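You operate a simulated robot arm through the tools that you are given. There is no shell and no other tool. Be economical: measure what you need, move in short steps, check, and stop when the job is done.

The job below is to be done with a simulated two-armed robot. You get a single attempt, and the scene is never put back.

JOB
Pass the chipped bowl from hand to hand into the cradle.
Fine: then press putty from the putty dish into its chip with the dark stick and put the stick back. Set down upright: dark stick.

It is judged by the outcome, as a careful person would: the job done as asked, and still so three seconds after it is handed in. It fails if anything else is knocked over, pushed out of place, dropped, spilled or broken.

ROBOT AND FRAMES
Two 7-joint arms with two-finger parallel grippers on one trunk, on a base that drives. Base frame: it is fixed to the floor where the robot stands at the start and does not move with it; the origin is under the middle of the robot, x ahead of it, y to its left, z up. Lengths are in m, angles in degrees, forces in N, time in s.
The left shoulder is at the start at [0.06, 0.143, 0.926], the right one opposite. With the tool pointing down near the work surface each hand reaches from about 0.32 to 0.74 m from the robot's upright axis, wherever it stands, measured 20 degrees to its own side. Places, roughly: chipped bowl (12x12x7 cm) [0.5, -0.1, 0.8]; middle of the cradle [0.6, -0.4, 0.8]; putty dish [0.6, -0.6, 0.8]. Payload 1.57 kg a hand.
The TCP of each hand is the grasp point between the finger pads, 0.03 m short of the fingertips. In the tool frame z runs along the fingers and y along their closing line. The gripper opens to 0.11 m. The fingers are 0.024 m wide and 0.012 m thick; the gripper's body (0.048 by 0.112 m) begins 0.078 m behind the TCP.
Orientation is told as [roll, pitch, yaw] about the base's x, y, z axes, in that order, counted from this pose: with the fingers straight down and closing along the base's y, the tool's x points along the base's -x, its y along +y and its z along -z.

CONTROLS
- The arms move only by the tool jog_arm. It takes "left_steps", "right_steps" or both (then of equal length, played together; a hand with none holds still); each is a list of rows, each an object of numbers (a shift or turn left out is 0, a gripper value left out holds the last): "x", "y", "z": the shift along the tool's x, y, z in m; "rx", "ry", "rz": the turn, a rotation vector about the tool's x, y, z in degrees; "claw": the gripper command, from -1 (shut) to 1 (fully open), values between in proportion. In form: [{"x": .., "y": .., "z": .., "rx": .., "ry": .., "rz": .., "claw": ..}, ...]. A call has 1 to 10 rows; each row is the pose to reach, as a shift and turn from the pose commanded when the call began, along the tool's axes at that moment. A row lasts 0.2 s, in which the tool goes at most 0.05 m and 8.6 degrees; a call with a longer step from one row to the next is refused whole, and so is a gripper value outside its range. A pose out of reach is approached as far as the arm can. The call stops where the force on the tool passes 40 N (or 10 N more than at its start, if that is more) or the arm is blocked; 0.2 s more then pass. The fingers move at their own pace (about 0.045 m/s each) and stop on an object; they squeeze with about 41 N. The grip force told is the motor's: it shows also when the fingers shut on nothing. Time passes only in rows, and 0.2 s behind the last, so rows that repeat a pose let the fingers close. The reply holds the time, the measured pose of the TCP, the force on the tool along the base axes, the opening and the grip force, in the units named above and with some noise, with the torque about the TCP (base axes, N m) and any sound that the robot's microphone picked up.
- Cameras (640 x 400 px; columns grow to the right, rows downward): "scene" is now at [0.0434, -0.0286, 1.5359]; the picture's right is [-0.36, -0.93, 0.00], its down [-0.69, 0.27, -0.67] and it looks along [0.63, -0.24, -0.74] (base axes); focal length 267 px, centre (320, 200). "left" rides on the left gripper at [0.07, -0.016, -0.141] in its tool frame; the picture's right is [0.23, 0.97, 0.00], its down [-0.86, 0.20, -0.48] and it looks along [-0.47, 0.11, 0.88] (tool axes); focal length 222 px, centre (320, 200). "right" rides on the right gripper at [0.07, 0.016, -0.141] in its tool frame; the picture's right is [-0.23, 0.97, 0.00], its down [-0.86, -0.20, -0.48] and it looks along [-0.47, -0.11, 0.88] (tool axes); focal length 222 px, centre (320, 200). There is no depth. A picture from a camera that has moved, and an enlarged one, comes with that camera's place and axes in the base frame and with its lens.
- camera(camera): a new picture of that camera. The clock stands still meanwhile.
- raise_lower(by): slides the trunk up (or, below 0, down) by that many m; the arms and the scene camera ride with it, the base frame stays. It gives what a move gives, with no picture.
- steer(legs): drives the robot by 1 to 6 legs, each [ahead, left, turn to the left] in m, m and degrees, along the robot's own axes; the way and the turn of a leg run together, so that a leg with both is an arc; at most 1.5 m and 180 degrees a leg. The arms and the cameras ride along, it lands a little off, and it stops where it bumps. It gives what a move gives.
- turn_head(pan, tilt): turns the head with the scene camera to pan (to the left, within 86 degrees either way) and tilt (down, from -29 to 69), counted from straight ahead of the robot. It gives what a move gives.
- close_up(camera, box): a new picture of the part [left, top, right, bottom] of that camera's present view, enlarged. The clock stands still meanwhile.
- finish_job(): hands the job in; it is judged then, once.

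Work in short steps. Places have to be worked out from the pictures, the camera data and where the tool is seen: move nearer, look again, correct. Check each grasp and each placing, and mend what went wrong. You have 120 turns and 100 pictures in all, those below and enlarged ones among them. Open the grippers and draw the arms clear of the work before you hand the job in, unless the task says otherwise; then end with one line.

The tools are called after "Request:" as name(argument=value, ...) on one line, values as JSON. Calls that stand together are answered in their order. jog_arm: Moves the arms, as the interface text tells. Its arguments: {"type":"object","properties":{"left_steps":{"type":"array","items":{"type":"object","properties":{"x":{"type":"number"},"y":{"type":"number"},"z":{"type":"number"},"rx":{"type":"number"},"ry":{"type":"number"},"rz":{"type":"number"},"claw":{"type":"number"}}}},"right_steps":{"type":"array","items":{"type":"object","properties":{"x":{"type":"number"},"y":{"type":"number"},"z":{"type":"number"},"rx":{"type":"number"},"ry":{"type":"number"},"rz":{"type":"number"},"claw":{"type":"number"}}}}},"required":[]} The other tools are called the same way: raise_lower (by) slides the trunk up or down; steer (legs) drives the base; turn_head (pan, tilt) turns the head that bears the scene camera; camera (camera) takes a picture; close_up (camera, box) takes an enlarged picture of a part of a camera's view; finish_job () hands the job in.

At the start:

```text
clock: 0.0
left_position: [0.4618, -0.0032, 1.0005]
left_ee_rot: [-0.1, 0.0, 0.0]
left_force: [-0.1, 0.1, 0.0]
left_ft_torque: [0.0, 0.0, 0.01]
left_finger_gap: 0.11
left_grasp_force: 0.1
right_position: [0.3506, -0.4382, 1.0008]
right_ee_rot: [0.0, 0.0, 0.0]
right_force: [0.2, -0.6, -0.4]
right_ft_torque: [0.0, 0.0, 0.01]
right_finger_gap: 0.1098
right_grasp_force: 0.0
trunk travel left (down, up): [-0.525, 0.065]
robot x, y, heading: [-0.004, 0.0014, -0.2]
head pan, tilt: [-21.0, 47.9]
```

scene: 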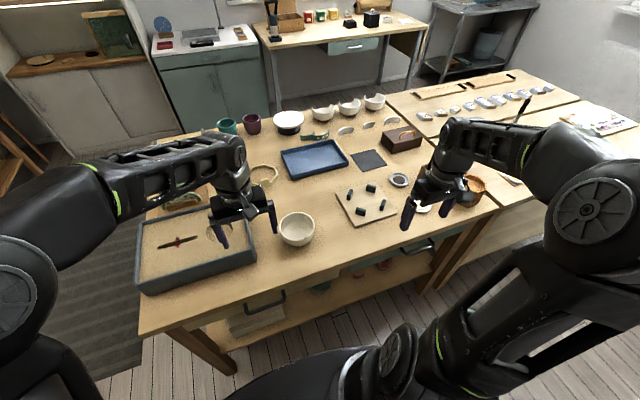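
right: 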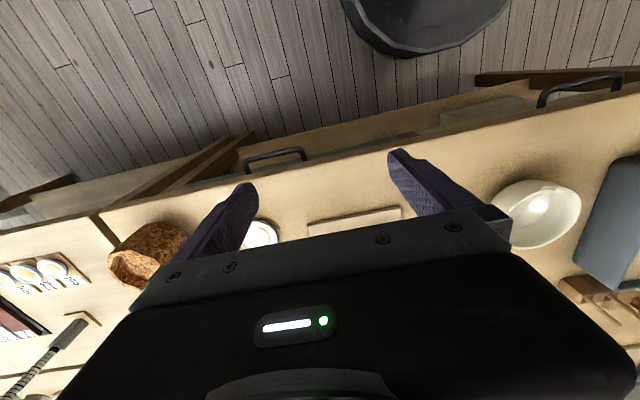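
left: 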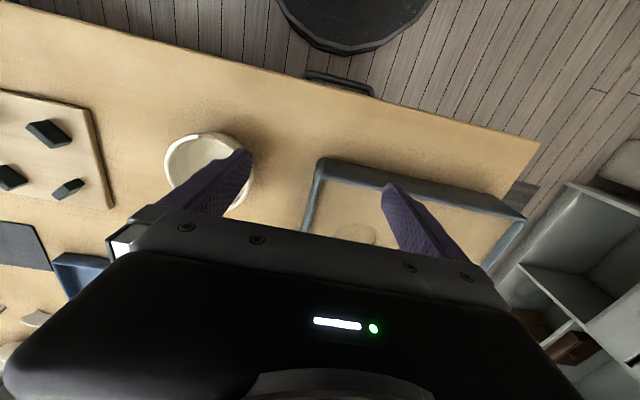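

The board with four dark pegs looks like the cradle. I'll enlarge parts of the scene view to find the putty dish, the dark stick and the chip.

Request:
close_up(camera="scene", box=[260, 160, 420, 260])

Request:
close_up(camera="scene", box=[360, 60, 640, 235])

Request:
close_up(camera="scene", box=[130, 80, 420, 261])

```text
4.00 times, centred on (340, 210) of scene
camera zoom: at [0.0434, -0.0286, 1.5359], right [-0.36, -0.93, 0.0], down [-0.69, 0.27, -0.67], along [0.63, -0.24, -0.74], focal length 1068 px, centre (240, 160)
```

zoom: 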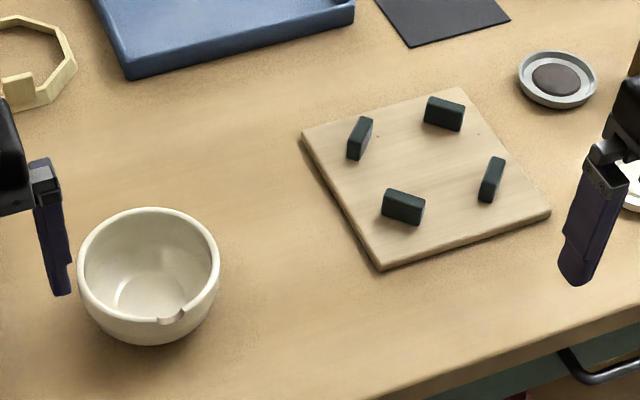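

```text
2.29 times, centred on (500, 148) of scene
camera zoom: at [0.0434, -0.0286, 1.5359], right [-0.36, -0.93, 0.0], down [-0.69, 0.27, -0.67], along [0.63, -0.24, -0.74], focal length 610 px, centre (-91, 320)
```

zoom: 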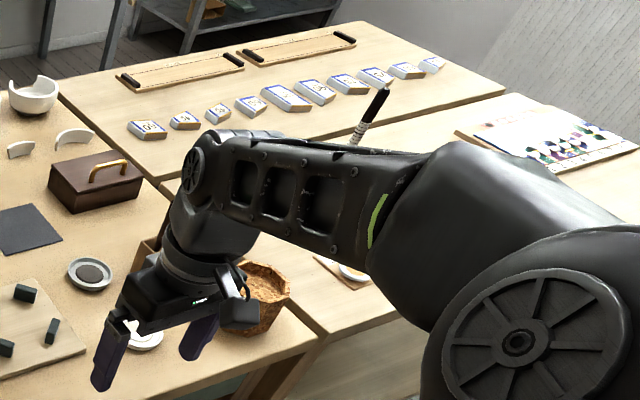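

```text
2.21 times, centred on (275, 170) of scene
camera zoom: at [0.0434, -0.0286, 1.5359], right [-0.36, -0.93, 0.0], down [-0.69, 0.27, -0.67], along [0.63, -0.24, -0.74], focal length 589 px, centre (419, 265)
```

zoom: 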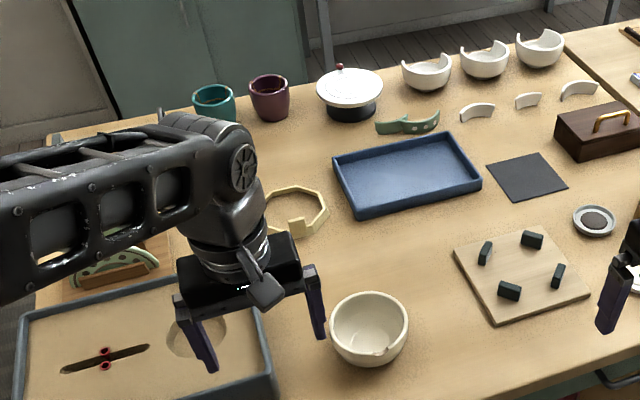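

The bowl sits near (0.58, -0.15) with its chip facing the robot. The cradle centre is near (0.64, -0.45), the putty dish near (0.66, -0.60), and the dark stick stands in a block further right. I'll bring the left hand over the bowl's left wall, tilted outward and half open, and look.

Request:
jog_arm(left_steps=[{"x": -0.03, "y": -0.015, "z": 0.01, "rx": 7, "claw": 0.1}, {"x": -0.06, "y": -0.03, "z": 0.025, "rx": 14, "claw": 0.1}, {"x": -0.09, "y": -0.045, "z": 0.045, "rx": 20, "claw": 0.1}, {"x": -0.11, "y": -0.06, "z": 0.065, "rx": 20, "claw": 0.1}])

Request:
camera(camera="left")

Request:
camera(camera="scene")

```text
clock: 1.0
left_position: [0.5709, -0.0652, 0.936]
left_ee_rot: [-20.1, -0.1, -0.1]
left_force: [0.7, -0.5, -0.6]
left_ft_torque: [0.02, 0.01, 0.01]
left_finger_gap: 0.0604
left_grasp_force: 0.0
right_position: [0.3511, -0.4389, 0.9993]
right_ee_rot: [0.1, -0.1, -0.1]
right_force: [0.5, -0.5, -0.3]
right_ft_torque: [0.02, 0.03, 0.0]
right_finger_gap: 0.11
right_grasp_force: 0.1
trunk travel left (down, up): [-0.525, 0.065]
robot x, y, heading: [-0.0037, 0.0019, -0.1]
head pan, tilt: [-21.0, 47.9]
```

```text
93 pictures are left
camera left: at [0.5001, -0.0312, 1.0756], right [-0.23, 0.91, -0.33], down [0.86, 0.35, 0.38], along [0.47, -0.2, -0.86], focal length 222 px, centre (320, 200)
```

left: 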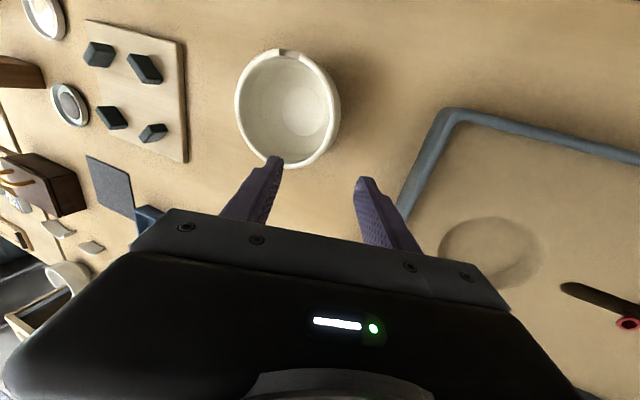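

```text
92 pictures are left
camera scene: at [0.0439, -0.0292, 1.5359], right [-0.36, -0.93, 0.0], down [-0.69, 0.27, -0.67], along [0.63, -0.24, -0.74], focal length 267 px, centre (320, 200)
```

scene: 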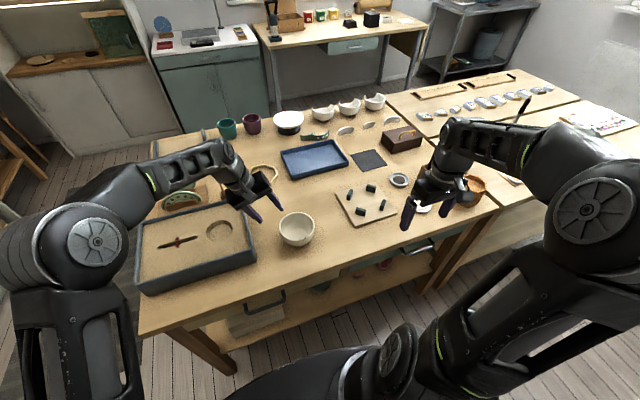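

Triangulating between the two cameras puts the rim at z≈0.86, centre (0.536, -0.139), so the table is at about 0.79. I'll move to just above the left rim along the tool line and check.

Request:
jog_arm(left_steps=[{"x": 0.02, "y": 0.005, "z": 0.01}, {"x": 0.035, "y": 0.009, "z": 0.03}, {"x": 0.035, "y": 0.009, "z": 0.04}])

Request:
camera(camera="left")

Request:
close_up(camera="scene", box=[220, 160, 380, 260])

```text
clock: 1.8
left_position: [0.5369, -0.0677, 0.894]
left_ee_rot: [-20.0, 0.0, 0.0]
left_force: [0.2, -0.3, -0.7]
left_ft_torque: [-0.01, 0.01, -0.01]
left_finger_gap: 0.0604
left_grasp_force: 0.0
right_position: [0.3497, -0.4383, 1.0003]
right_ee_rot: [0.0, 0.1, 0.0]
right_force: [0.2, -0.3, 0.0]
right_ft_torque: [-0.02, 0.01, -0.02]
right_finger_gap: 0.11
right_grasp_force: 0.0
trunk travel left (down, up): [-0.525, 0.065]
robot x, y, heading: [-0.0015, 0.0015, -0.1]
head pan, tilt: [-21.0, 47.9]
```

```text
91 pictures are left
camera left: at [0.466, -0.0357, 1.0341], right [-0.23, 0.92, -0.33], down [0.86, 0.35, 0.38], along [0.47, -0.2, -0.86], focal length 222 px, centre (320, 200)
```

left: 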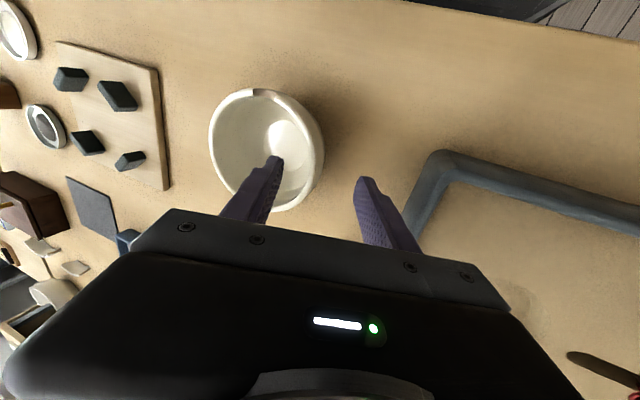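

```text
4.00 times, centred on (300, 210) of scene
camera zoom: at [0.0435, -0.0287, 1.5359], right [-0.36, -0.93, 0.0], down [-0.69, 0.27, -0.67], along [0.63, -0.24, -0.74], focal length 1068 px, centre (400, 160)
```

zoom: 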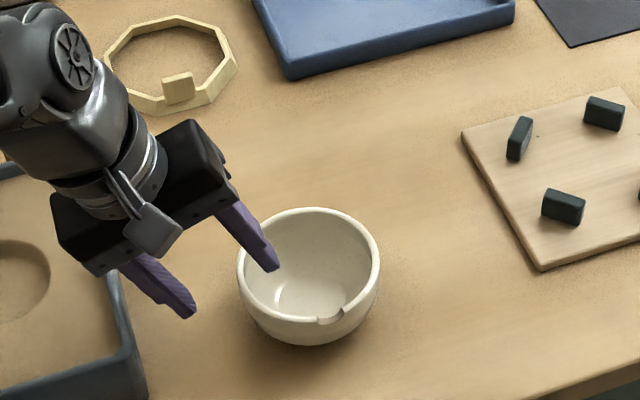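

Both views agree on the rim: centre about (0.537, -0.14), z≈0.855, and the inner finger is over the bowl's inside. I'll descend along the fingers.

Request:
jog_arm(left_steps=[{"y": -0.002, "z": 0.015}, {"y": -0.004, "z": 0.03}, {"y": -0.006, "z": 0.045}])

Request:
close_up(camera="scene", box=[220, 160, 380, 260])

Request:
camera(camera="left")

```text
clock: 2.6
left_position: [0.5361, -0.0897, 0.855]
left_ee_rot: [-20.0, 0.0, -0.1]
left_force: [0.5, 0.2, -0.2]
left_ft_torque: [-0.04, 0.01, 0.01]
left_finger_gap: 0.0605
left_grasp_force: 0.0
right_position: [0.3499, -0.4384, 0.9999]
right_ee_rot: [0.0, 0.0, 0.0]
right_force: [1.0, 0.1, -1.0]
right_ft_torque: [-0.01, 0.0, 0.03]
right_finger_gap: 0.1098
right_grasp_force: 0.0
trunk travel left (down, up): [-0.525, 0.065]
robot x, y, heading: [-0.0, -0.0002, 0.3]
head pan, tilt: [-21.0, 47.9]
```

```text
4.00 times, centred on (300, 210) of scene
camera zoom: at [0.0436, -0.0288, 1.5359], right [-0.36, -0.93, 0.0], down [-0.69, 0.27, -0.67], along [0.63, -0.24, -0.74], focal length 1068 px, centre (400, 160)
```

zoom: 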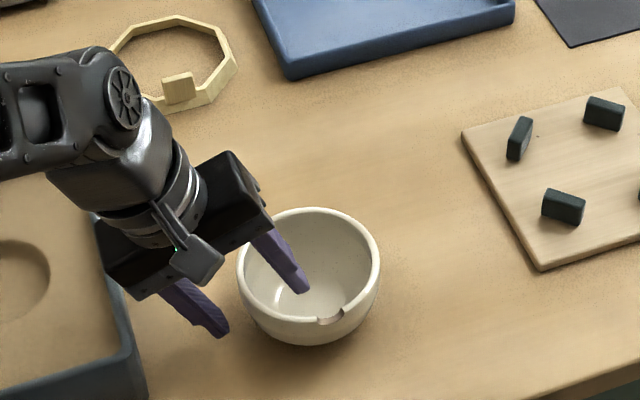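

```text
88 pictures are left
camera left: at [0.4662, -0.0569, 0.9946], right [-0.23, 0.92, -0.33], down [0.85, 0.35, 0.38], along [0.47, -0.2, -0.86], focal length 222 px, centre (320, 200)
```

left: 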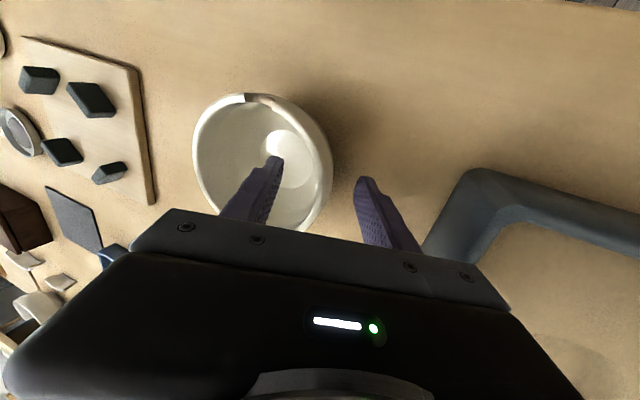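

The left wall sits between the fingers, nearly centred. I'll go 1 cm deeper and close on the wall.

Request:
jog_arm(left_steps=[{"y": 0.001, "z": 0.01, "claw": 0.1}, {"y": 0.001, "z": 0.01, "claw": -1}, {"y": 0.001, "z": 0.01, "claw": -1}, {"y": 0.001, "z": 0.01, "claw": -1}, {"y": 0.001, "z": 0.01, "claw": -1}, {"y": 0.001, "z": 0.01, "claw": -1}])

Request:
close_up(camera="scene", box=[220, 160, 380, 260])

```text
clock: 4.0
left_position: [0.5363, -0.0926, 0.8447]
left_ee_rot: [-20.1, -0.1, 0.0]
left_force: [4.4, -2.3, 9.1]
left_ft_torque: [-0.46, 0.12, 0.22]
left_finger_gap: 0.0254
left_grasp_force: 21.5
right_position: [0.3509, -0.4383, 0.9995]
right_ee_rot: [0.0, 0.0, -0.1]
right_force: [0.3, -0.9, -0.2]
right_ft_torque: [-0.02, 0.03, 0.04]
right_finger_gap: 0.1096
right_grasp_force: 0.0
trunk travel left (down, up): [-0.525, 0.065]
robot x, y, heading: [0.002, 0.0002, 0.0]
head pan, tilt: [-21.0, 47.9]
```

```text
4.00 times, centred on (300, 210) of scene
camera zoom: at [0.0432, -0.0286, 1.536], right [-0.36, -0.93, 0.0], down [-0.69, 0.27, -0.67], along [0.63, -0.24, -0.74], focal length 1068 px, centre (400, 160)
```

zoom: 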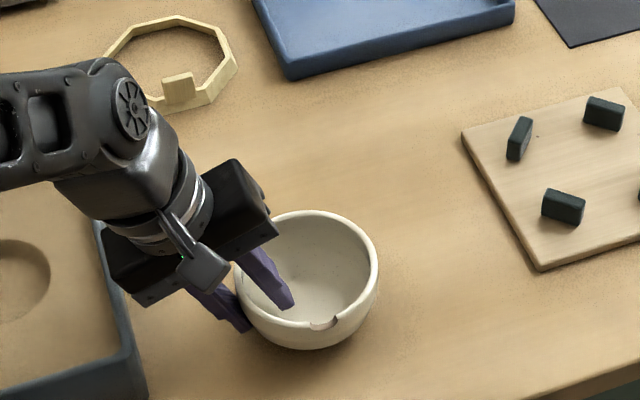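

The fingers are touching the wall, with grip still building. I'll hold a moment to let the grip settle.

Request:
jog_arm(left_steps=[{"claw": -1}, {"claw": -1}, {"claw": -1}])

Request:
camera(camera="left")

```text
clock: 4.8
left_position: [0.5366, -0.0925, 0.8459]
left_ee_rot: [-20.1, -0.1, -0.1]
left_force: [6.8, -2.7, 12.6]
left_ft_torque: [-0.59, 0.18, 0.31]
left_finger_gap: 0.0257
left_grasp_force: 22.2
right_position: [0.3505, -0.439, 1.0002]
right_ee_rot: [0.0, 0.0, -0.1]
right_force: [0.4, -0.3, -0.7]
right_ft_torque: [-0.02, 0.02, -0.02]
right_finger_gap: 0.1101
right_grasp_force: 0.1
trunk travel left (down, up): [-0.525, 0.065]
robot x, y, heading: [-0.0004, 0.0, 0.1]
head pan, tilt: [-21.0, 47.9]
```

```text
86 pictures are left
camera left: at [0.4662, -0.0594, 0.9848], right [-0.23, 0.91, -0.33], down [0.85, 0.35, 0.38], along [0.47, -0.2, -0.86], focal length 222 px, centre (320, 200)
```

left: 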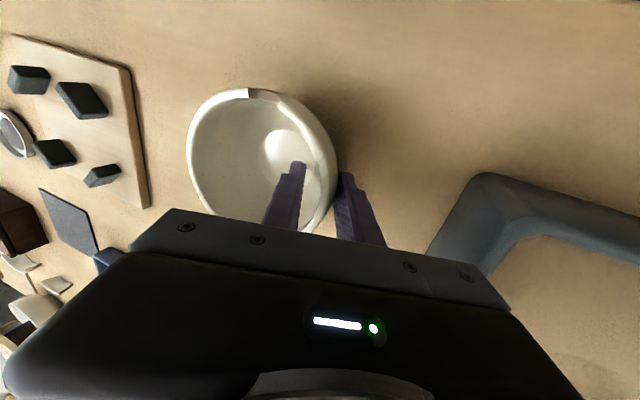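

A 26 mm gap and an upward load suggest the fingers are skewed about 20° to a nearly vertical wall. I'll release, back out, straighten to about 5° tilt and grip again.

Request:
jog_arm(left_steps=[{"claw": 0.1}, {"claw": 0.1}, {"claw": 0.1}, {"z": -0.02, "claw": 0.1}, {"z": -0.04, "claw": 0.1}, {"z": -0.05, "rx": -8, "claw": 0.1}, {"z": -0.05, "rx": -15, "claw": 0.1}])

Request:
camera(camera="left")

Request:
close_up(camera="scene", box=[220, 160, 380, 260])

```text
clock: 6.4
left_position: [0.5363, -0.0749, 0.8907]
left_ee_rot: [-4.8, 0.0, 0.0]
left_force: [0.0, -0.1, -0.1]
left_ft_torque: [-0.02, 0.01, 0.0]
left_finger_gap: 0.0605
left_grasp_force: 0.1
right_position: [0.3511, -0.4381, 0.9998]
right_ee_rot: [0.1, 0.0, 0.0]
right_force: [-1.0, 0.4, 0.5]
right_ft_torque: [0.01, 0.0, -0.05]
right_finger_gap: 0.1101
right_grasp_force: 0.1
trunk travel left (down, up): [-0.525, 0.065]
robot x, y, heading: [-0.0, 0.0013, 0.1]
head pan, tilt: [-21.0, 47.9]
```

```text
85 pictures are left
camera left: at [0.4666, -0.0795, 1.0342], right [-0.23, 0.97, -0.08], down [0.86, 0.24, 0.46], along [0.47, 0.03, -0.88], focal length 222 px, centre (320, 200)
```

left: 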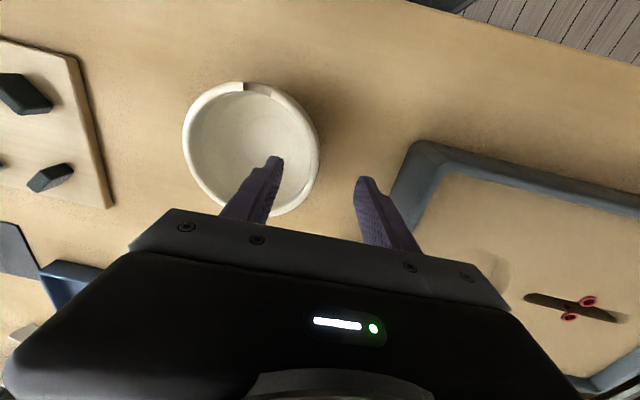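

```text
4.00 times, centred on (300, 210) of scene
camera zoom: at [0.0435, -0.029, 1.5359], right [-0.36, -0.93, 0.0], down [-0.69, 0.27, -0.67], along [0.63, -0.24, -0.74], focal length 1068 px, centre (400, 160)
```

zoom: 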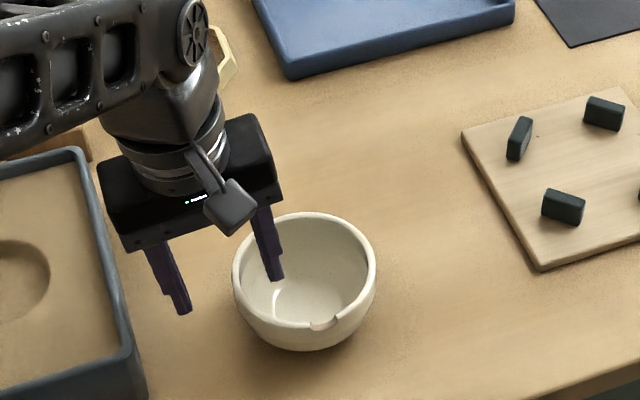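

The bowl stayed put, with the wall centre near y≈-0.088. I'll descend with the straighter fingers and grip.

Request:
jog_arm(left_steps=[{"y": -0.009, "z": 0.015}, {"y": -0.009, "z": 0.03}, {"y": -0.009, "z": 0.045}, {"y": -0.009, "z": 0.045, "claw": -1}, {"y": -0.009, "z": 0.045, "claw": -1}, {"y": -0.009, "z": 0.045, "claw": -1}, {"y": -0.009, "z": 0.045, "claw": -1}, {"y": -0.009, "z": 0.045, "claw": -1}, {"y": -0.009, "z": 0.045, "claw": -1}])

Request:
camera(camera="left")

```text
clock: 8.4
left_position: [0.5355, -0.0895, 0.8479]
left_ee_rot: [-5.1, 0.0, 0.1]
left_force: [0.2, -1.4, 10.1]
left_ft_torque: [-0.83, 0.05, 0.01]
left_finger_gap: 0.031
left_grasp_force: 21.9
right_position: [0.3503, -0.4383, 1.0004]
right_ee_rot: [0.0, 0.0, 0.0]
right_force: [0.3, -0.4, 0.4]
right_ft_torque: [0.03, -0.01, 0.0]
right_finger_gap: 0.11
right_grasp_force: 0.0
trunk travel left (down, up): [-0.525, 0.065]
robot x, y, heading: [-0.0018, 0.0008, 0.1]
head pan, tilt: [-21.0, 47.9]
```

```text
83 pictures are left
camera left: at [0.4655, -0.0931, 0.9916], right [-0.23, 0.97, -0.09], down [0.85, 0.24, 0.46], along [0.47, 0.03, -0.88], focal length 222 px, centre (320, 200)
```

left: 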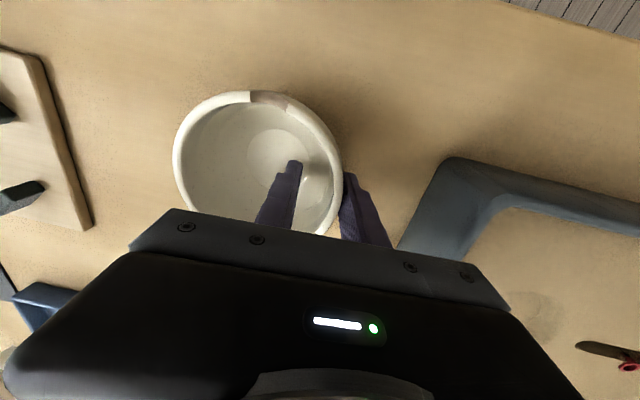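

Now the gap is 31 mm, so the wall does lean inward and deep finger insertion makes the fit worse. I'll release, tilt to about 25° and grip shallower, with the tips about 2 cm below the rim.

Request:
jog_arm(left_steps=[{"claw": 0.1}, {"claw": 0.1}, {"claw": 0.1}, {"z": -0.025, "claw": 0.1}, {"z": -0.045, "claw": 0.1}, {"z": -0.045, "rx": 8, "claw": 0.0}, {"z": -0.045, "rx": 16, "claw": 0.0}, {"z": -0.045, "rx": 20, "claw": 0.0}])

Request:
camera(camera="left")

```text
clock: 10.2
left_position: [0.5359, -0.0831, 0.8903]
left_ee_rot: [-25.0, 0.0, 0.0]
left_force: [0.2, 0.0, 0.8]
left_ft_torque: [0.03, -0.01, 0.01]
left_finger_gap: 0.0551
left_grasp_force: 0.0
right_position: [0.3492, -0.438, 0.9995]
right_ee_rot: [0.0, 0.0, 0.0]
right_force: [-0.9, -0.3, -0.6]
right_ft_torque: [0.04, 0.05, 0.02]
right_finger_gap: 0.11
right_grasp_force: 0.1
trunk travel left (down, up): [-0.525, 0.065]
robot x, y, heading: [-0.0006, -0.0013, -0.1]
head pan, tilt: [-21.0, 47.9]
```

```text
82 pictures are left
camera left: at [0.4663, -0.0389, 1.0277], right [-0.23, 0.88, -0.41], down [0.85, 0.38, 0.35], along [0.47, -0.27, -0.84], focal length 222 px, centre (320, 200)
```

left: 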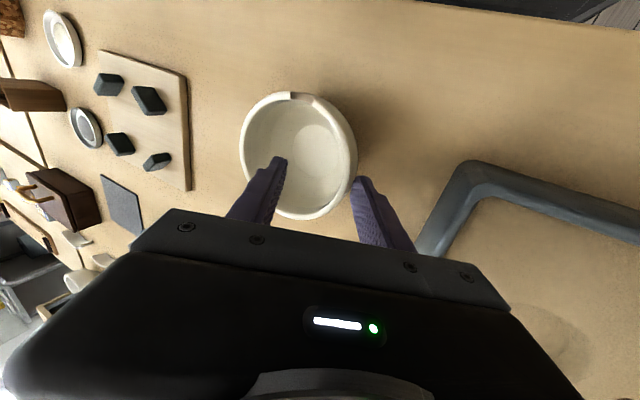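

The bowl may have shifted about 1 cm, so I'll check with a scene close-up before descending.

Request:
close_up(camera="scene", box=[250, 185, 346, 245])

```text
6.67 times, centred on (298, 215) of scene
camera zoom: at [0.0435, -0.0283, 1.536], right [-0.36, -0.93, 0.0], down [-0.69, 0.27, -0.67], along [0.63, -0.24, -0.74], focal length 1780 px, centre (467, 100)
```

zoom: 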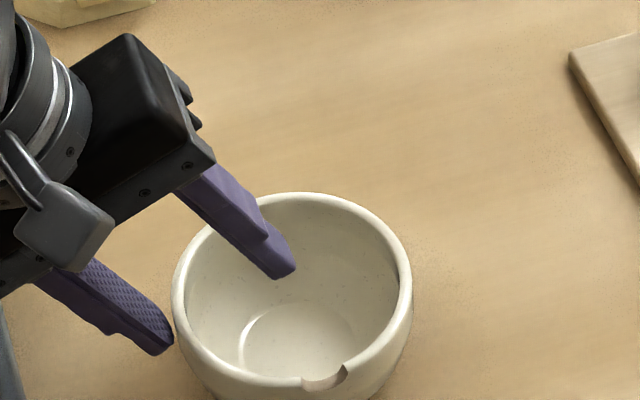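

The bowl is now centred near (0.535, -0.128). I'll shift the hand outward 2.5 cm, then descend shallowly and grip.

Request:
jog_arm(left_steps=[{"y": 0.025}, {"y": 0.025, "z": 0.01}, {"y": 0.025, "z": 0.021}, {"y": 0.025, "z": 0.021, "claw": -0.3}, {"y": 0.025, "z": 0.021, "claw": -1}, {"y": 0.025, "z": 0.021, "claw": -1}, {"y": 0.025, "z": 0.021, "claw": -1}, {"y": 0.025, "z": 0.021, "claw": -1}])

Request:
close_up(camera="scene", box=[250, 185, 346, 245])

Request:
camera(camera="left")

```text
clock: 12.0
left_position: [0.5363, -0.0713, 0.8627]
left_ee_rot: [-25.0, 0.0, 0.0]
left_force: [-0.5, -1.2, 0.8]
left_ft_torque: [-0.08, -0.04, -0.04]
left_finger_gap: 0.0222
left_grasp_force: 21.8
right_position: [0.3495, -0.4398, 0.999]
right_ee_rot: [0.0, 0.0, 0.0]
right_force: [-0.5, 0.3, -0.7]
right_ft_torque: [0.01, 0.0, 0.05]
right_finger_gap: 0.11
right_grasp_force: 0.1
trunk travel left (down, up): [-0.525, 0.065]
robot x, y, heading: [-0.0028, -0.0, 0.2]
head pan, tilt: [-21.0, 47.9]
```

```text
6.67 times, centred on (298, 215) of scene
camera zoom: at [0.0433, -0.0287, 1.5359], right [-0.36, -0.93, 0.0], down [-0.69, 0.27, -0.67], along [0.63, -0.24, -0.74], focal length 1780 px, centre (467, 100)
```

zoom: 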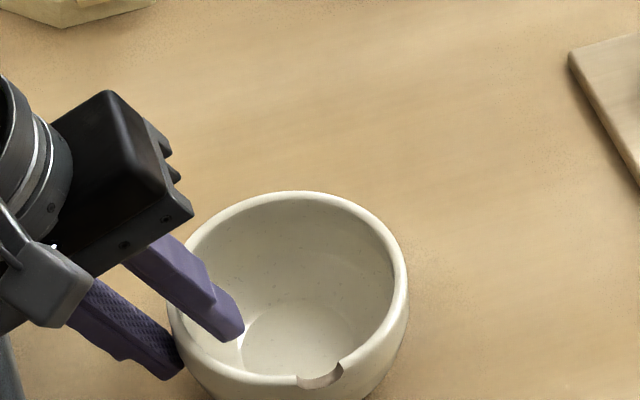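

```text
79 pictures are left
camera left: at [0.4667, -0.0267, 0.9984], right [-0.23, 0.88, -0.41], down [0.86, 0.38, 0.35], along [0.47, -0.27, -0.84], focal length 222 px, centre (320, 200)
```

left: 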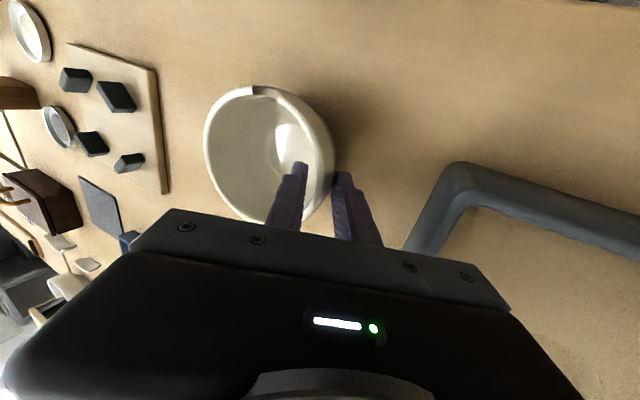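

Little side load this time, so the grip is better matched. I'll lift 2 cm as a test.

Request:
jog_arm(left_steps=[{"claw": -1}, {"y": -0.004, "z": -0.009, "claw": -1}, {"y": -0.0085, "z": -0.018, "claw": -1}, {"y": -0.0085, "z": -0.018, "claw": -1}])

Request:
close_up(camera="scene", box=[250, 185, 346, 245])

```text
clock: 13.0
left_position: [0.5373, -0.0707, 0.8826]
left_ee_rot: [-25.0, 0.0, 0.0]
left_force: [0.5, -0.1, -1.8]
left_ft_torque: [0.12, 0.04, 0.02]
left_finger_gap: 0.022
left_grasp_force: 21.6
right_position: [0.3495, -0.4392, 1.0]
right_ee_rot: [0.0, 0.1, 0.0]
right_force: [-0.8, 0.9, -0.6]
right_ft_torque: [-0.02, 0.0, -0.01]
right_finger_gap: 0.1102
right_grasp_force: 0.1
trunk travel left (down, up): [-0.525, 0.065]
robot x, y, heading: [-0.0004, -0.0001, 0.1]
head pan, tilt: [-21.0, 47.9]
```

```text
6.67 times, centred on (298, 215) of scene
camera zoom: at [0.0436, -0.0286, 1.5359], right [-0.36, -0.93, 0.0], down [-0.69, 0.27, -0.67], along [0.63, -0.24, -0.74], focal length 1780 px, centre (467, 100)
```

zoom: 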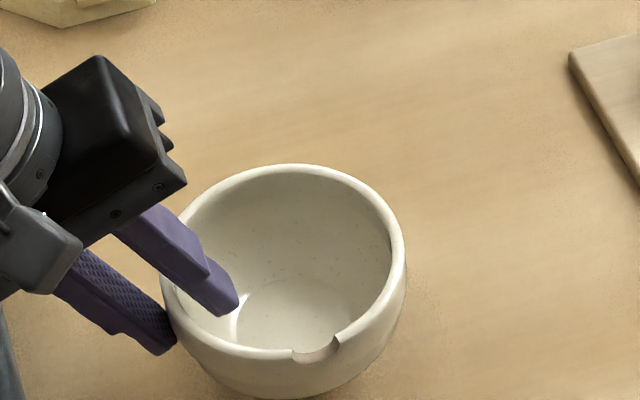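

The bowl lifts level, weighing about 0.2 kg. I'll raise it to a handover height in front of the robot.

Request:
jog_arm(left_steps=[{"x": 0.001, "y": -0.015, "z": -0.025}, {"x": 0.003, "y": -0.038, "z": -0.04}, {"x": 0.005, "y": -0.06, "z": -0.053}, {"x": 0.007, "y": -0.08, "z": -0.064}, {"x": 0.009, "y": -0.1, "z": -0.073}, {"x": 0.01, "y": -0.114, "z": -0.079}, {"x": 0.01, "y": -0.114, "z": -0.079}])

Request:
jog_arm(right_steps=[{"x": -0.02, "y": 0.01, "z": -0.03, "rx": -8, "claw": 0.0}, {"x": -0.05, "y": 0.03, "z": -0.05, "rx": -16, "claw": 0.0}, {"x": -0.09, "y": 0.05, "z": -0.06, "rx": -24, "claw": 0.0}, {"x": -0.13, "y": 0.07, "z": -0.06, "rx": -25, "claw": 0.0}, {"x": -0.16, "y": 0.09, "z": -0.06, "rx": -25, "claw": 0.0}, {"x": -0.18, "y": 0.11, "z": -0.06, "rx": -25, "claw": 0.0}])

Request:
camera(camera="right")

Request:
camera(camera="scene")

```text
clock: 14.6
left_position: [0.5248, -0.139, 1.0023]
left_ee_rot: [-25.0, 0.0, -0.1]
left_force: [0.4, -0.3, -1.2]
left_ft_torque: [0.11, -0.01, -0.03]
left_finger_gap: 0.0221
left_grasp_force: 22.1
right_position: [0.3504, -0.4375, 0.9999]
right_ee_rot: [0.1, 0.0, 0.0]
right_force: [-0.3, 0.1, -0.2]
right_ft_torque: [0.01, -0.02, -0.01]
right_finger_gap: 0.1099
right_grasp_force: 0.1
trunk travel left (down, up): [-0.525, 0.065]
robot x, y, heading: [0.0, 0.0023, 0.1]
head pan, tilt: [-21.0, 47.9]
```

```text
clock: 16.0
left_position: [0.5253, -0.1384, 1.0017]
left_ee_rot: [-25.1, -0.1, 0.0]
left_force: [0.6, 1.2, -3.1]
left_ft_torque: [0.09, 0.0, 0.01]
left_finger_gap: 0.0222
left_grasp_force: 22.1
right_position: [0.4908, -0.3239, 1.0668]
right_ee_rot: [24.5, -1.9, -0.9]
right_force: [-0.6, 0.7, -0.4]
right_ft_torque: [0.0, 0.0, 0.04]
right_finger_gap: 0.0552
right_grasp_force: 0.0
right hand out of reach, approached as far as the arm can: row 3, 4, 5, 6
trunk travel left (down, up): [-0.525, 0.065]
robot x, y, heading: [-0.0002, 0.0013, -0.2]
head pan, tilt: [-21.0, 47.9]
```

```text
77 pictures are left
camera right: at [0.4146, -0.3673, 1.2003], right [0.23, 0.88, 0.41], down [0.84, -0.39, 0.38], along [0.5, 0.26, -0.83], focal length 222 px, centre (320, 200)
```

right: 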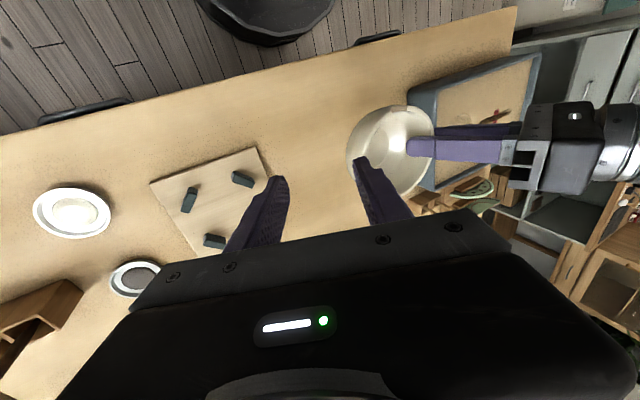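

```text
76 pictures are left
camera scene: at [0.0435, -0.0263, 1.536], right [-0.36, -0.93, 0.0], down [-0.69, 0.26, -0.67], along [0.63, -0.24, -0.74], focal length 267 px, centre (320, 200)
```

scene: 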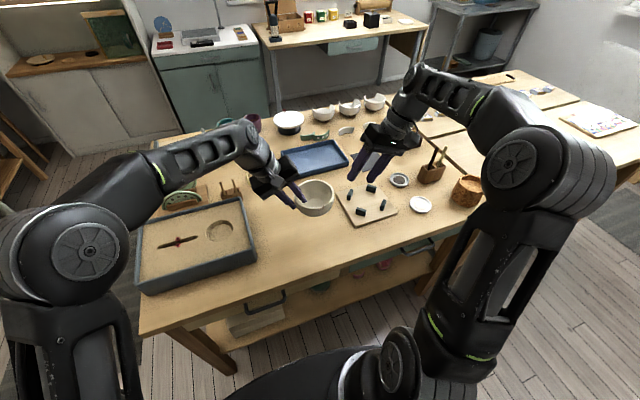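

The right arm hit its reach limit up there. I'll bring the bowl nearer and lower and bring the right hand down to match.

Request:
jog_arm(left_steps=[{"x": 0.012, "y": 0.006, "z": 0.013}, {"x": 0.025, "y": 0.013, "z": 0.027}, {"x": 0.038, "y": 0.019, "z": 0.04}, {"x": 0.05, "y": 0.025, "z": 0.054}, {"x": 0.05, "y": 0.025, "z": 0.054}])

Request:
jog_arm(right_steps=[{"x": 0.005, "y": -0.005, "z": 0.02}, {"x": 0.01, "y": -0.01, "z": 0.045}, {"x": 0.01, "y": -0.015, "z": 0.066}])

Request:
camera(camera="right")

Request:
close_up(camera="scene", box=[260, 140, 420, 240])

```text
clock: 17.2
left_position: [0.4763, -0.1407, 0.9426]
left_ee_rot: [-25.0, 0.0, -0.1]
left_force: [-0.3, 0.0, -3.2]
left_ft_torque: [0.14, -0.02, -0.04]
left_finger_gap: 0.0223
left_grasp_force: 21.6
right_position: [0.4901, -0.3262, 1.0672]
right_ee_rot: [24.6, -1.9, -0.8]
right_force: [0.0, -0.2, -0.3]
right_ft_torque: [-0.01, 0.03, -0.01]
right_finger_gap: 0.0551
right_grasp_force: 0.0
trunk travel left (down, up): [-0.525, 0.065]
robot x, y, heading: [-0.0009, -0.0016, -0.0]
head pan, tilt: [-21.0, 47.9]
```

```text
clock: 18.0
left_position: [0.4765, -0.1405, 0.9433]
left_ee_rot: [-25.0, 0.0, 0.1]
left_force: [-0.4, -0.4, -2.7]
left_ft_torque: [0.14, 0.0, 0.0]
left_finger_gap: 0.0223
left_grasp_force: 22.1
right_position: [0.4807, -0.313, 0.9967]
right_ee_rot: [25.0, 0.0, -0.1]
right_force: [0.7, 0.2, 0.2]
right_ft_torque: [-0.02, -0.01, -0.01]
right_finger_gap: 0.055
right_grasp_force: 0.1
trunk travel left (down, up): [-0.525, 0.065]
robot x, y, heading: [0.0024, 0.0002, 0.3]
head pan, tilt: [-21.0, 47.9]
```

```text
75 pictures are left
camera right: at [0.4104, -0.3577, 1.1325], right [0.23, 0.88, 0.41], down [0.86, -0.38, 0.35], along [0.47, 0.27, -0.84], focal length 222 px, centre (320, 200)
```

right: 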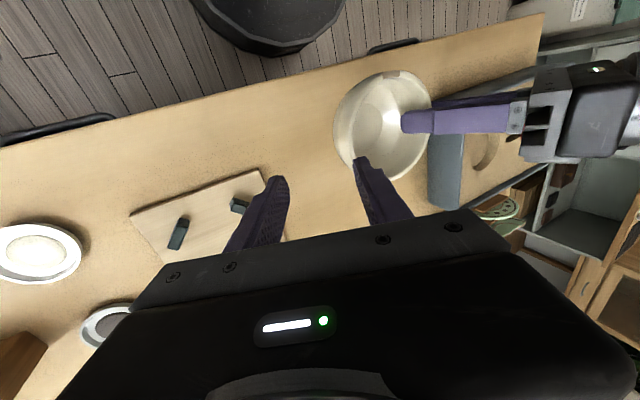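

```text
4.00 times, centred on (340, 190) of scene
camera zoom: at [0.044, -0.0289, 1.5359], right [-0.36, -0.93, 0.0], down [-0.69, 0.27, -0.67], along [0.63, -0.24, -0.74], focal length 1068 px, centre (240, 240)
```

zoom: 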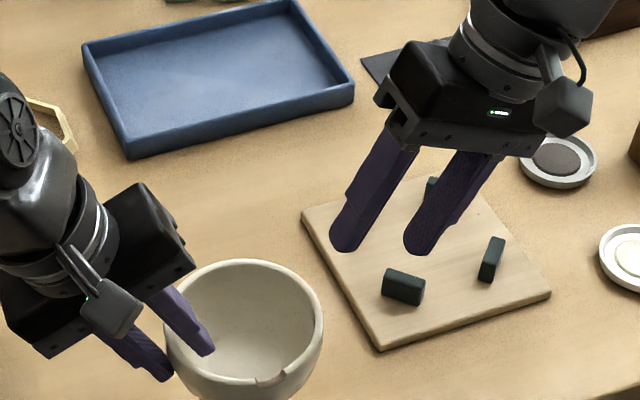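

Bowl centre is about (0.477, -0.20) with its rim at z≈0.932. I'll approach its right wall along the finger line, stopping short to check.

Request:
jog_arm(right_steps=[{"x": 0.004, "y": 0.026, "z": 0.0}, {"x": 0.004, "y": 0.026, "z": 0.025}, {"x": 0.004, "y": 0.026, "z": 0.05}])

Request:
camera(camera="right")

Request:
close_up(camera="scene", box=[270, 180, 366, 240])

```text
clock: 18.8
left_position: [0.476, -0.1404, 0.9428]
left_ee_rot: [-25.1, 0.0, -0.1]
left_force: [-0.3, -1.0, -2.4]
left_ft_torque: [0.13, 0.03, -0.01]
left_finger_gap: 0.0219
left_grasp_force: 22.0
right_position: [0.4752, -0.2663, 0.9648]
right_ee_rot: [25.0, 0.0, 0.0]
right_force: [-1.3, -0.1, 0.8]
right_ft_torque: [-0.01, -0.01, -0.01]
right_finger_gap: 0.0551
right_grasp_force: 0.1
trunk travel left (down, up): [-0.525, 0.065]
robot x, y, heading: [0.0016, -0.0009, -0.4]
head pan, tilt: [-21.0, 47.9]
```

```text
73 pictures are left
camera right: at [0.4053, -0.3112, 1.0996], right [0.23, 0.88, 0.41], down [0.86, -0.38, 0.35], along [0.47, 0.27, -0.84], focal length 222 px, centre (320, 200)
```

right: 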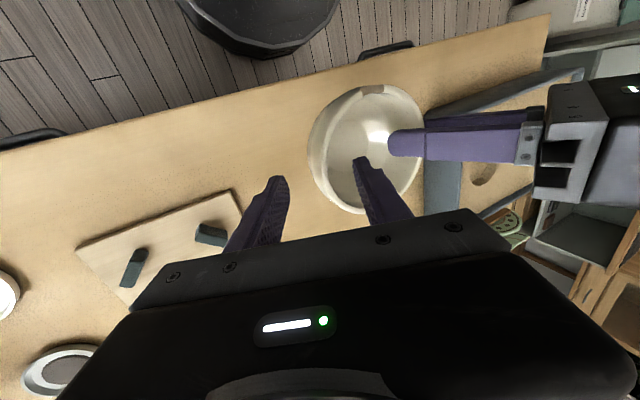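

```text
6.67 times, centred on (318, 210) of scene
camera zoom: at [0.0437, -0.0284, 1.536], right [-0.36, -0.93, 0.0], down [-0.69, 0.27, -0.67], along [0.63, -0.24, -0.74], focal length 1780 px, centre (333, 133)
```

zoom: 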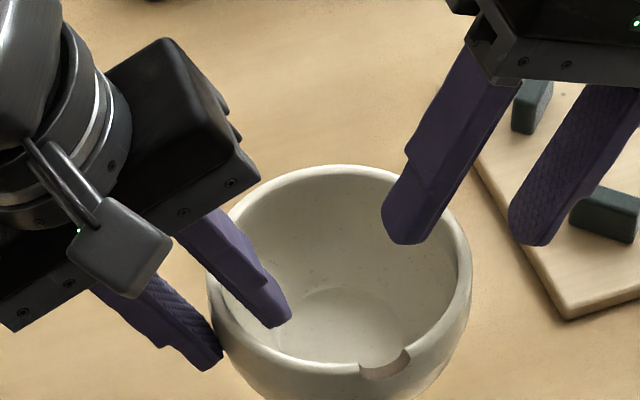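

The fingers straddle the right wall well. I'll go in the last 2.5 cm and close gently.

Request:
jog_arm(right_steps=[{"y": -0.003, "z": 0.013}, {"y": -0.003, "z": 0.025}, {"y": -0.003, "z": 0.025, "claw": -0.4}, {"y": -0.003, "z": 0.025, "claw": -0.5}, {"y": -0.003, "z": 0.025, "claw": -0.55}])

Request:
close_up(camera="scene", box=[270, 180, 366, 240])

```text
clock: 20.0
left_position: [0.476, -0.1402, 0.9435]
left_ee_rot: [-25.0, -0.1, 0.1]
left_force: [-0.8, -4.0, -2.6]
left_ft_torque: [0.03, 0.01, 0.03]
left_finger_gap: 0.0219
left_grasp_force: 22.3
right_position: [0.476, -0.2592, 0.9396]
right_ee_rot: [25.1, 0.0, -0.1]
right_force: [0.4, 4.7, -0.3]
right_ft_torque: [0.09, 0.03, -0.05]
right_finger_gap: 0.0281
right_grasp_force: 2.1
trunk travel left (down, up): [-0.525, 0.065]
robot x, y, heading: [0.0024, -0.0028, 0.1]
head pan, tilt: [-21.0, 47.9]
```

```text
6.67 times, centred on (318, 210) of scene
camera zoom: at [0.0436, -0.0287, 1.5359], right [-0.36, -0.93, 0.0], down [-0.69, 0.27, -0.67], along [0.63, -0.24, -0.74], focal length 1780 px, centre (333, 133)
```

zoom: 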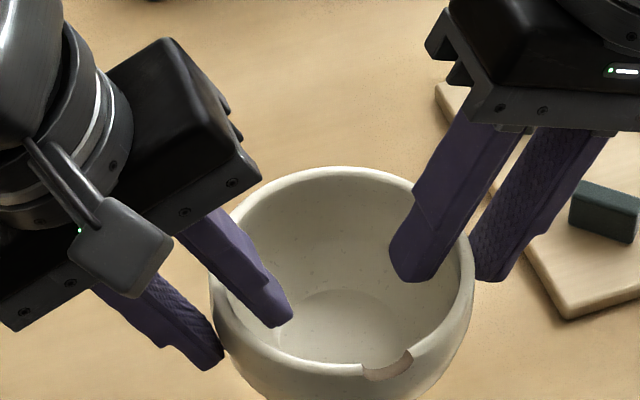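

The inner finger touches first, with 4.7 N of side force. I'll shift the right hand inward about 3 mm and close fully.

Request:
jog_arm(right_steps=[{"y": 0.003, "claw": -0.55}, {"y": 0.003, "claw": -0.65}, {"y": 0.003, "claw": -0.8}, {"y": 0.003, "claw": -1}, {"y": 0.003, "claw": -1}, {"y": 0.003, "claw": -1}])

Request:
close_up(camera="scene", box=[270, 180, 366, 240])

```text
clock: 21.4
left_position: [0.4763, -0.1411, 0.9446]
left_ee_rot: [-25.0, 0.0, 0.1]
left_force: [0.4, -9.8, -2.1]
left_ft_torque: [0.0, -0.15, 0.21]
left_finger_gap: 0.022
left_grasp_force: 22.2
right_position: [0.4783, -0.2555, 0.9419]
right_ee_rot: [25.1, 0.0, 0.0]
right_force: [0.5, 8.4, 0.6]
right_ft_torque: [0.13, 0.17, -0.2]
right_finger_gap: 0.02
right_grasp_force: 22.6
trunk travel left (down, up): [-0.525, 0.065]
robot x, y, heading: [0.0018, -0.0004, 0.1]
head pan, tilt: [-21.0, 47.9]
```

```text
6.67 times, centred on (318, 210) of scene
camera zoom: at [0.0436, -0.0287, 1.5359], right [-0.36, -0.93, 0.0], down [-0.69, 0.27, -0.67], along [0.63, -0.24, -0.74], focal length 1780 px, centre (333, 133)
```

zoom: 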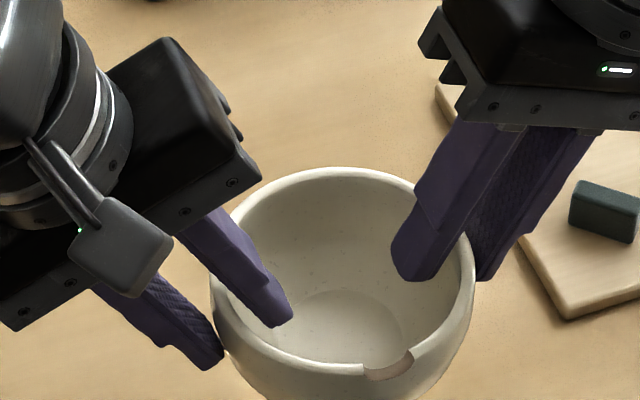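

Both hands hold the bowl now. I'll open the left hand, checking that the right one keeps hold, then withdraw the left along its fingers.

Request:
jog_arm(left_steps=[{"claw": -0.4}, {"claw": -0.2}, {"claw": 0}, {"claw": 0}, {"z": -0.02, "claw": 0}, {"z": -0.05, "claw": 0}, {"y": 0.02, "z": -0.08, "claw": 0}])

Request:
close_up(camera="scene", box=[260, 170, 372, 240])

```text
clock: 23.0
left_position: [0.4757, -0.0863, 1.008]
left_ee_rot: [-25.0, 0.0, 0.0]
left_force: [0.7, 0.4, 0.1]
left_ft_torque: [0.0, -0.03, 0.0]
left_finger_gap: 0.0551
left_grasp_force: 0.0
right_position: [0.477, -0.2559, 0.9419]
right_ee_rot: [24.9, 0.0, 0.0]
right_force: [0.0, 0.6, -0.6]
right_ft_torque: [-0.13, -0.01, -0.05]
right_finger_gap: 0.0196
right_grasp_force: 22.3
trunk travel left (down, up): [-0.525, 0.065]
robot x, y, heading: [0.0, 0.0006, 0.1]
head pan, tilt: [-21.0, 47.9]
```

```text
5.71 times, centred on (316, 205) of scene
camera zoom: at [0.0432, -0.0277, 1.5359], right [-0.36, -0.93, 0.0], down [-0.69, 0.27, -0.67], along [0.63, -0.24, -0.74], focal length 1526 px, centre (343, 171)
```

zoom: 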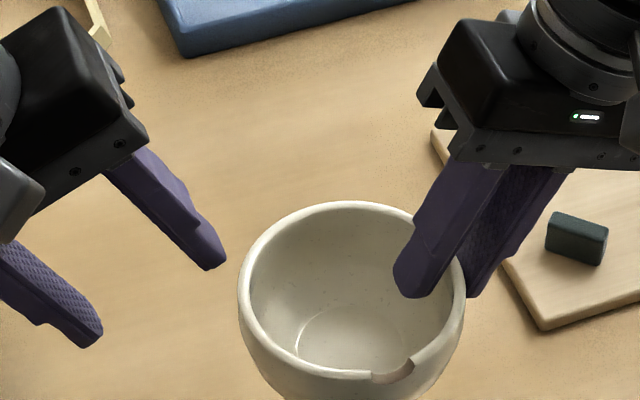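

The handover is done and the right hand holds the bowl level, with the chip still facing the robot. Triangulating the pegs puts the cradle centre at about (0.588, -0.413), so I'll carry the bowl above it.

Request:
jog_arm(right_steps=[{"x": -0.005, "y": -0.01, "z": -0.022}, {"x": -0.022, "y": -0.035, "z": -0.035}, {"x": -0.039, "y": -0.065, "z": -0.049}, {"x": -0.056, "y": -0.096, "z": -0.062}, {"x": -0.073, "y": -0.127, "z": -0.076}, {"x": -0.09, "y": -0.157, "z": -0.089}, {"x": -0.108, "y": -0.1875, "z": -0.102}, {"x": -0.108, "y": -0.1875, "z": -0.102}])

Request:
camera(camera="right")

Request:
close_up(camera="scene", box=[310, 140, 470, 240])

```text
clock: 24.8
left_position: [0.4756, -0.0886, 1.0071]
left_ee_rot: [-25.1, 0.0, 0.0]
left_force: [-0.2, 0.1, 0.0]
left_ft_torque: [0.02, 0.02, -0.01]
left_finger_gap: 0.0552
left_grasp_force: 0.1
right_position: [0.5465, -0.3948, 0.9576]
right_ee_rot: [24.9, 0.1, 0.0]
right_force: [0.9, -0.5, -2.5]
right_ft_torque: [-0.12, 0.01, -0.01]
right_finger_gap: 0.0204
right_grasp_force: 21.5
right hand out of reach, approached as far as the arm can: row 5, 6, 7, 8
trunk travel left (down, up): [-0.525, 0.065]
robot x, y, heading: [-0.0032, -0.0022, -0.1]
head pan, tilt: [-21.0, 47.9]
```

```text
68 pictures are left
camera right: at [0.4753, -0.4404, 1.0926], right [0.23, 0.88, 0.41], down [0.86, -0.38, 0.35], along [0.47, 0.27, -0.84], focal length 222 px, centre (320, 200)
```

right: 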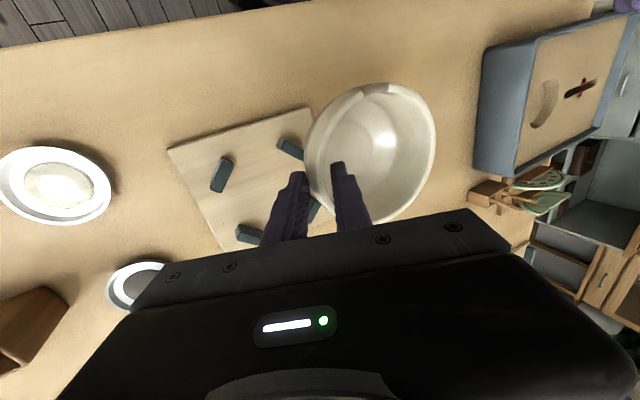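

```text
4.00 times, centred on (390, 190) of scene
camera zoom: at [0.0437, -0.0287, 1.5359], right [-0.36, -0.93, 0.0], down [-0.69, 0.27, -0.67], along [0.63, -0.24, -0.74], focal length 1068 px, centre (40, 240)
```

zoom: 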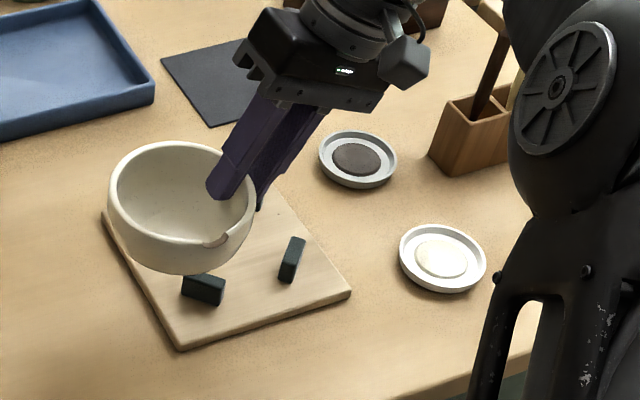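

The right arm is at its limit, so I'll slide the base 0.17 m to the right. The bowl is well above the pegs, and the dishes and stick will come into reach too.

Request:
steer(legs=[[0, -0.17, 0]])

Request:
camera(camera="scene")

```text
clock: 26.2
left_position: [0.4755, -0.2556, 1.0067]
left_ee_rot: [-24.9, 0.0, 0.0]
left_force: [0.4, 0.1, -0.5]
left_ft_torque: [0.0, -0.03, -0.02]
left_finger_gap: 0.055
left_grasp_force: 0.0
right_position: [0.546, -0.562, 0.9576]
right_ee_rot: [25.0, 0.0, -0.1]
right_force: [-0.2, -0.1, -2.7]
right_ft_torque: [-0.09, -0.02, 0.01]
right_finger_gap: 0.02
right_grasp_force: 21.4
trunk travel left (down, up): [-0.525, 0.065]
robot x, y, heading: [-0.0038, -0.1691, 0.3]
head pan, tilt: [-21.0, 47.9]
```

```text
66 pictures are left
camera scene: at [0.0438, -0.1975, 1.5359], right [-0.36, -0.93, 0.0], down [-0.69, 0.27, -0.67], along [0.63, -0.24, -0.74], focal length 267 px, centre (320, 200)
```

scene: 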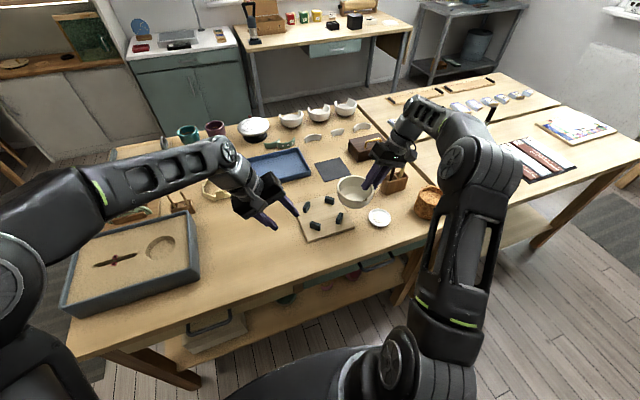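

I'll take a close-up of the cradle from this new viewpoint to refine its centre.

Request:
close_up(camera="scene", box=[280, 160, 408, 240])

```text
5.00 times, centred on (344, 200) of scene
camera zoom: at [0.0438, -0.1975, 1.5359], right [-0.36, -0.93, 0.0], down [-0.69, 0.27, -0.67], along [0.63, -0.24, -0.74], focal length 1335 px, centre (200, 200)
```

zoom: 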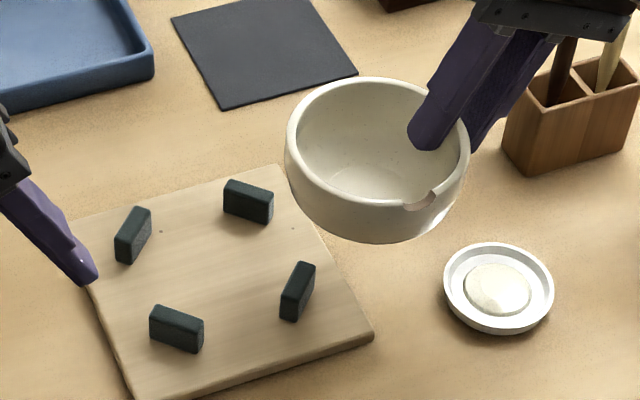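

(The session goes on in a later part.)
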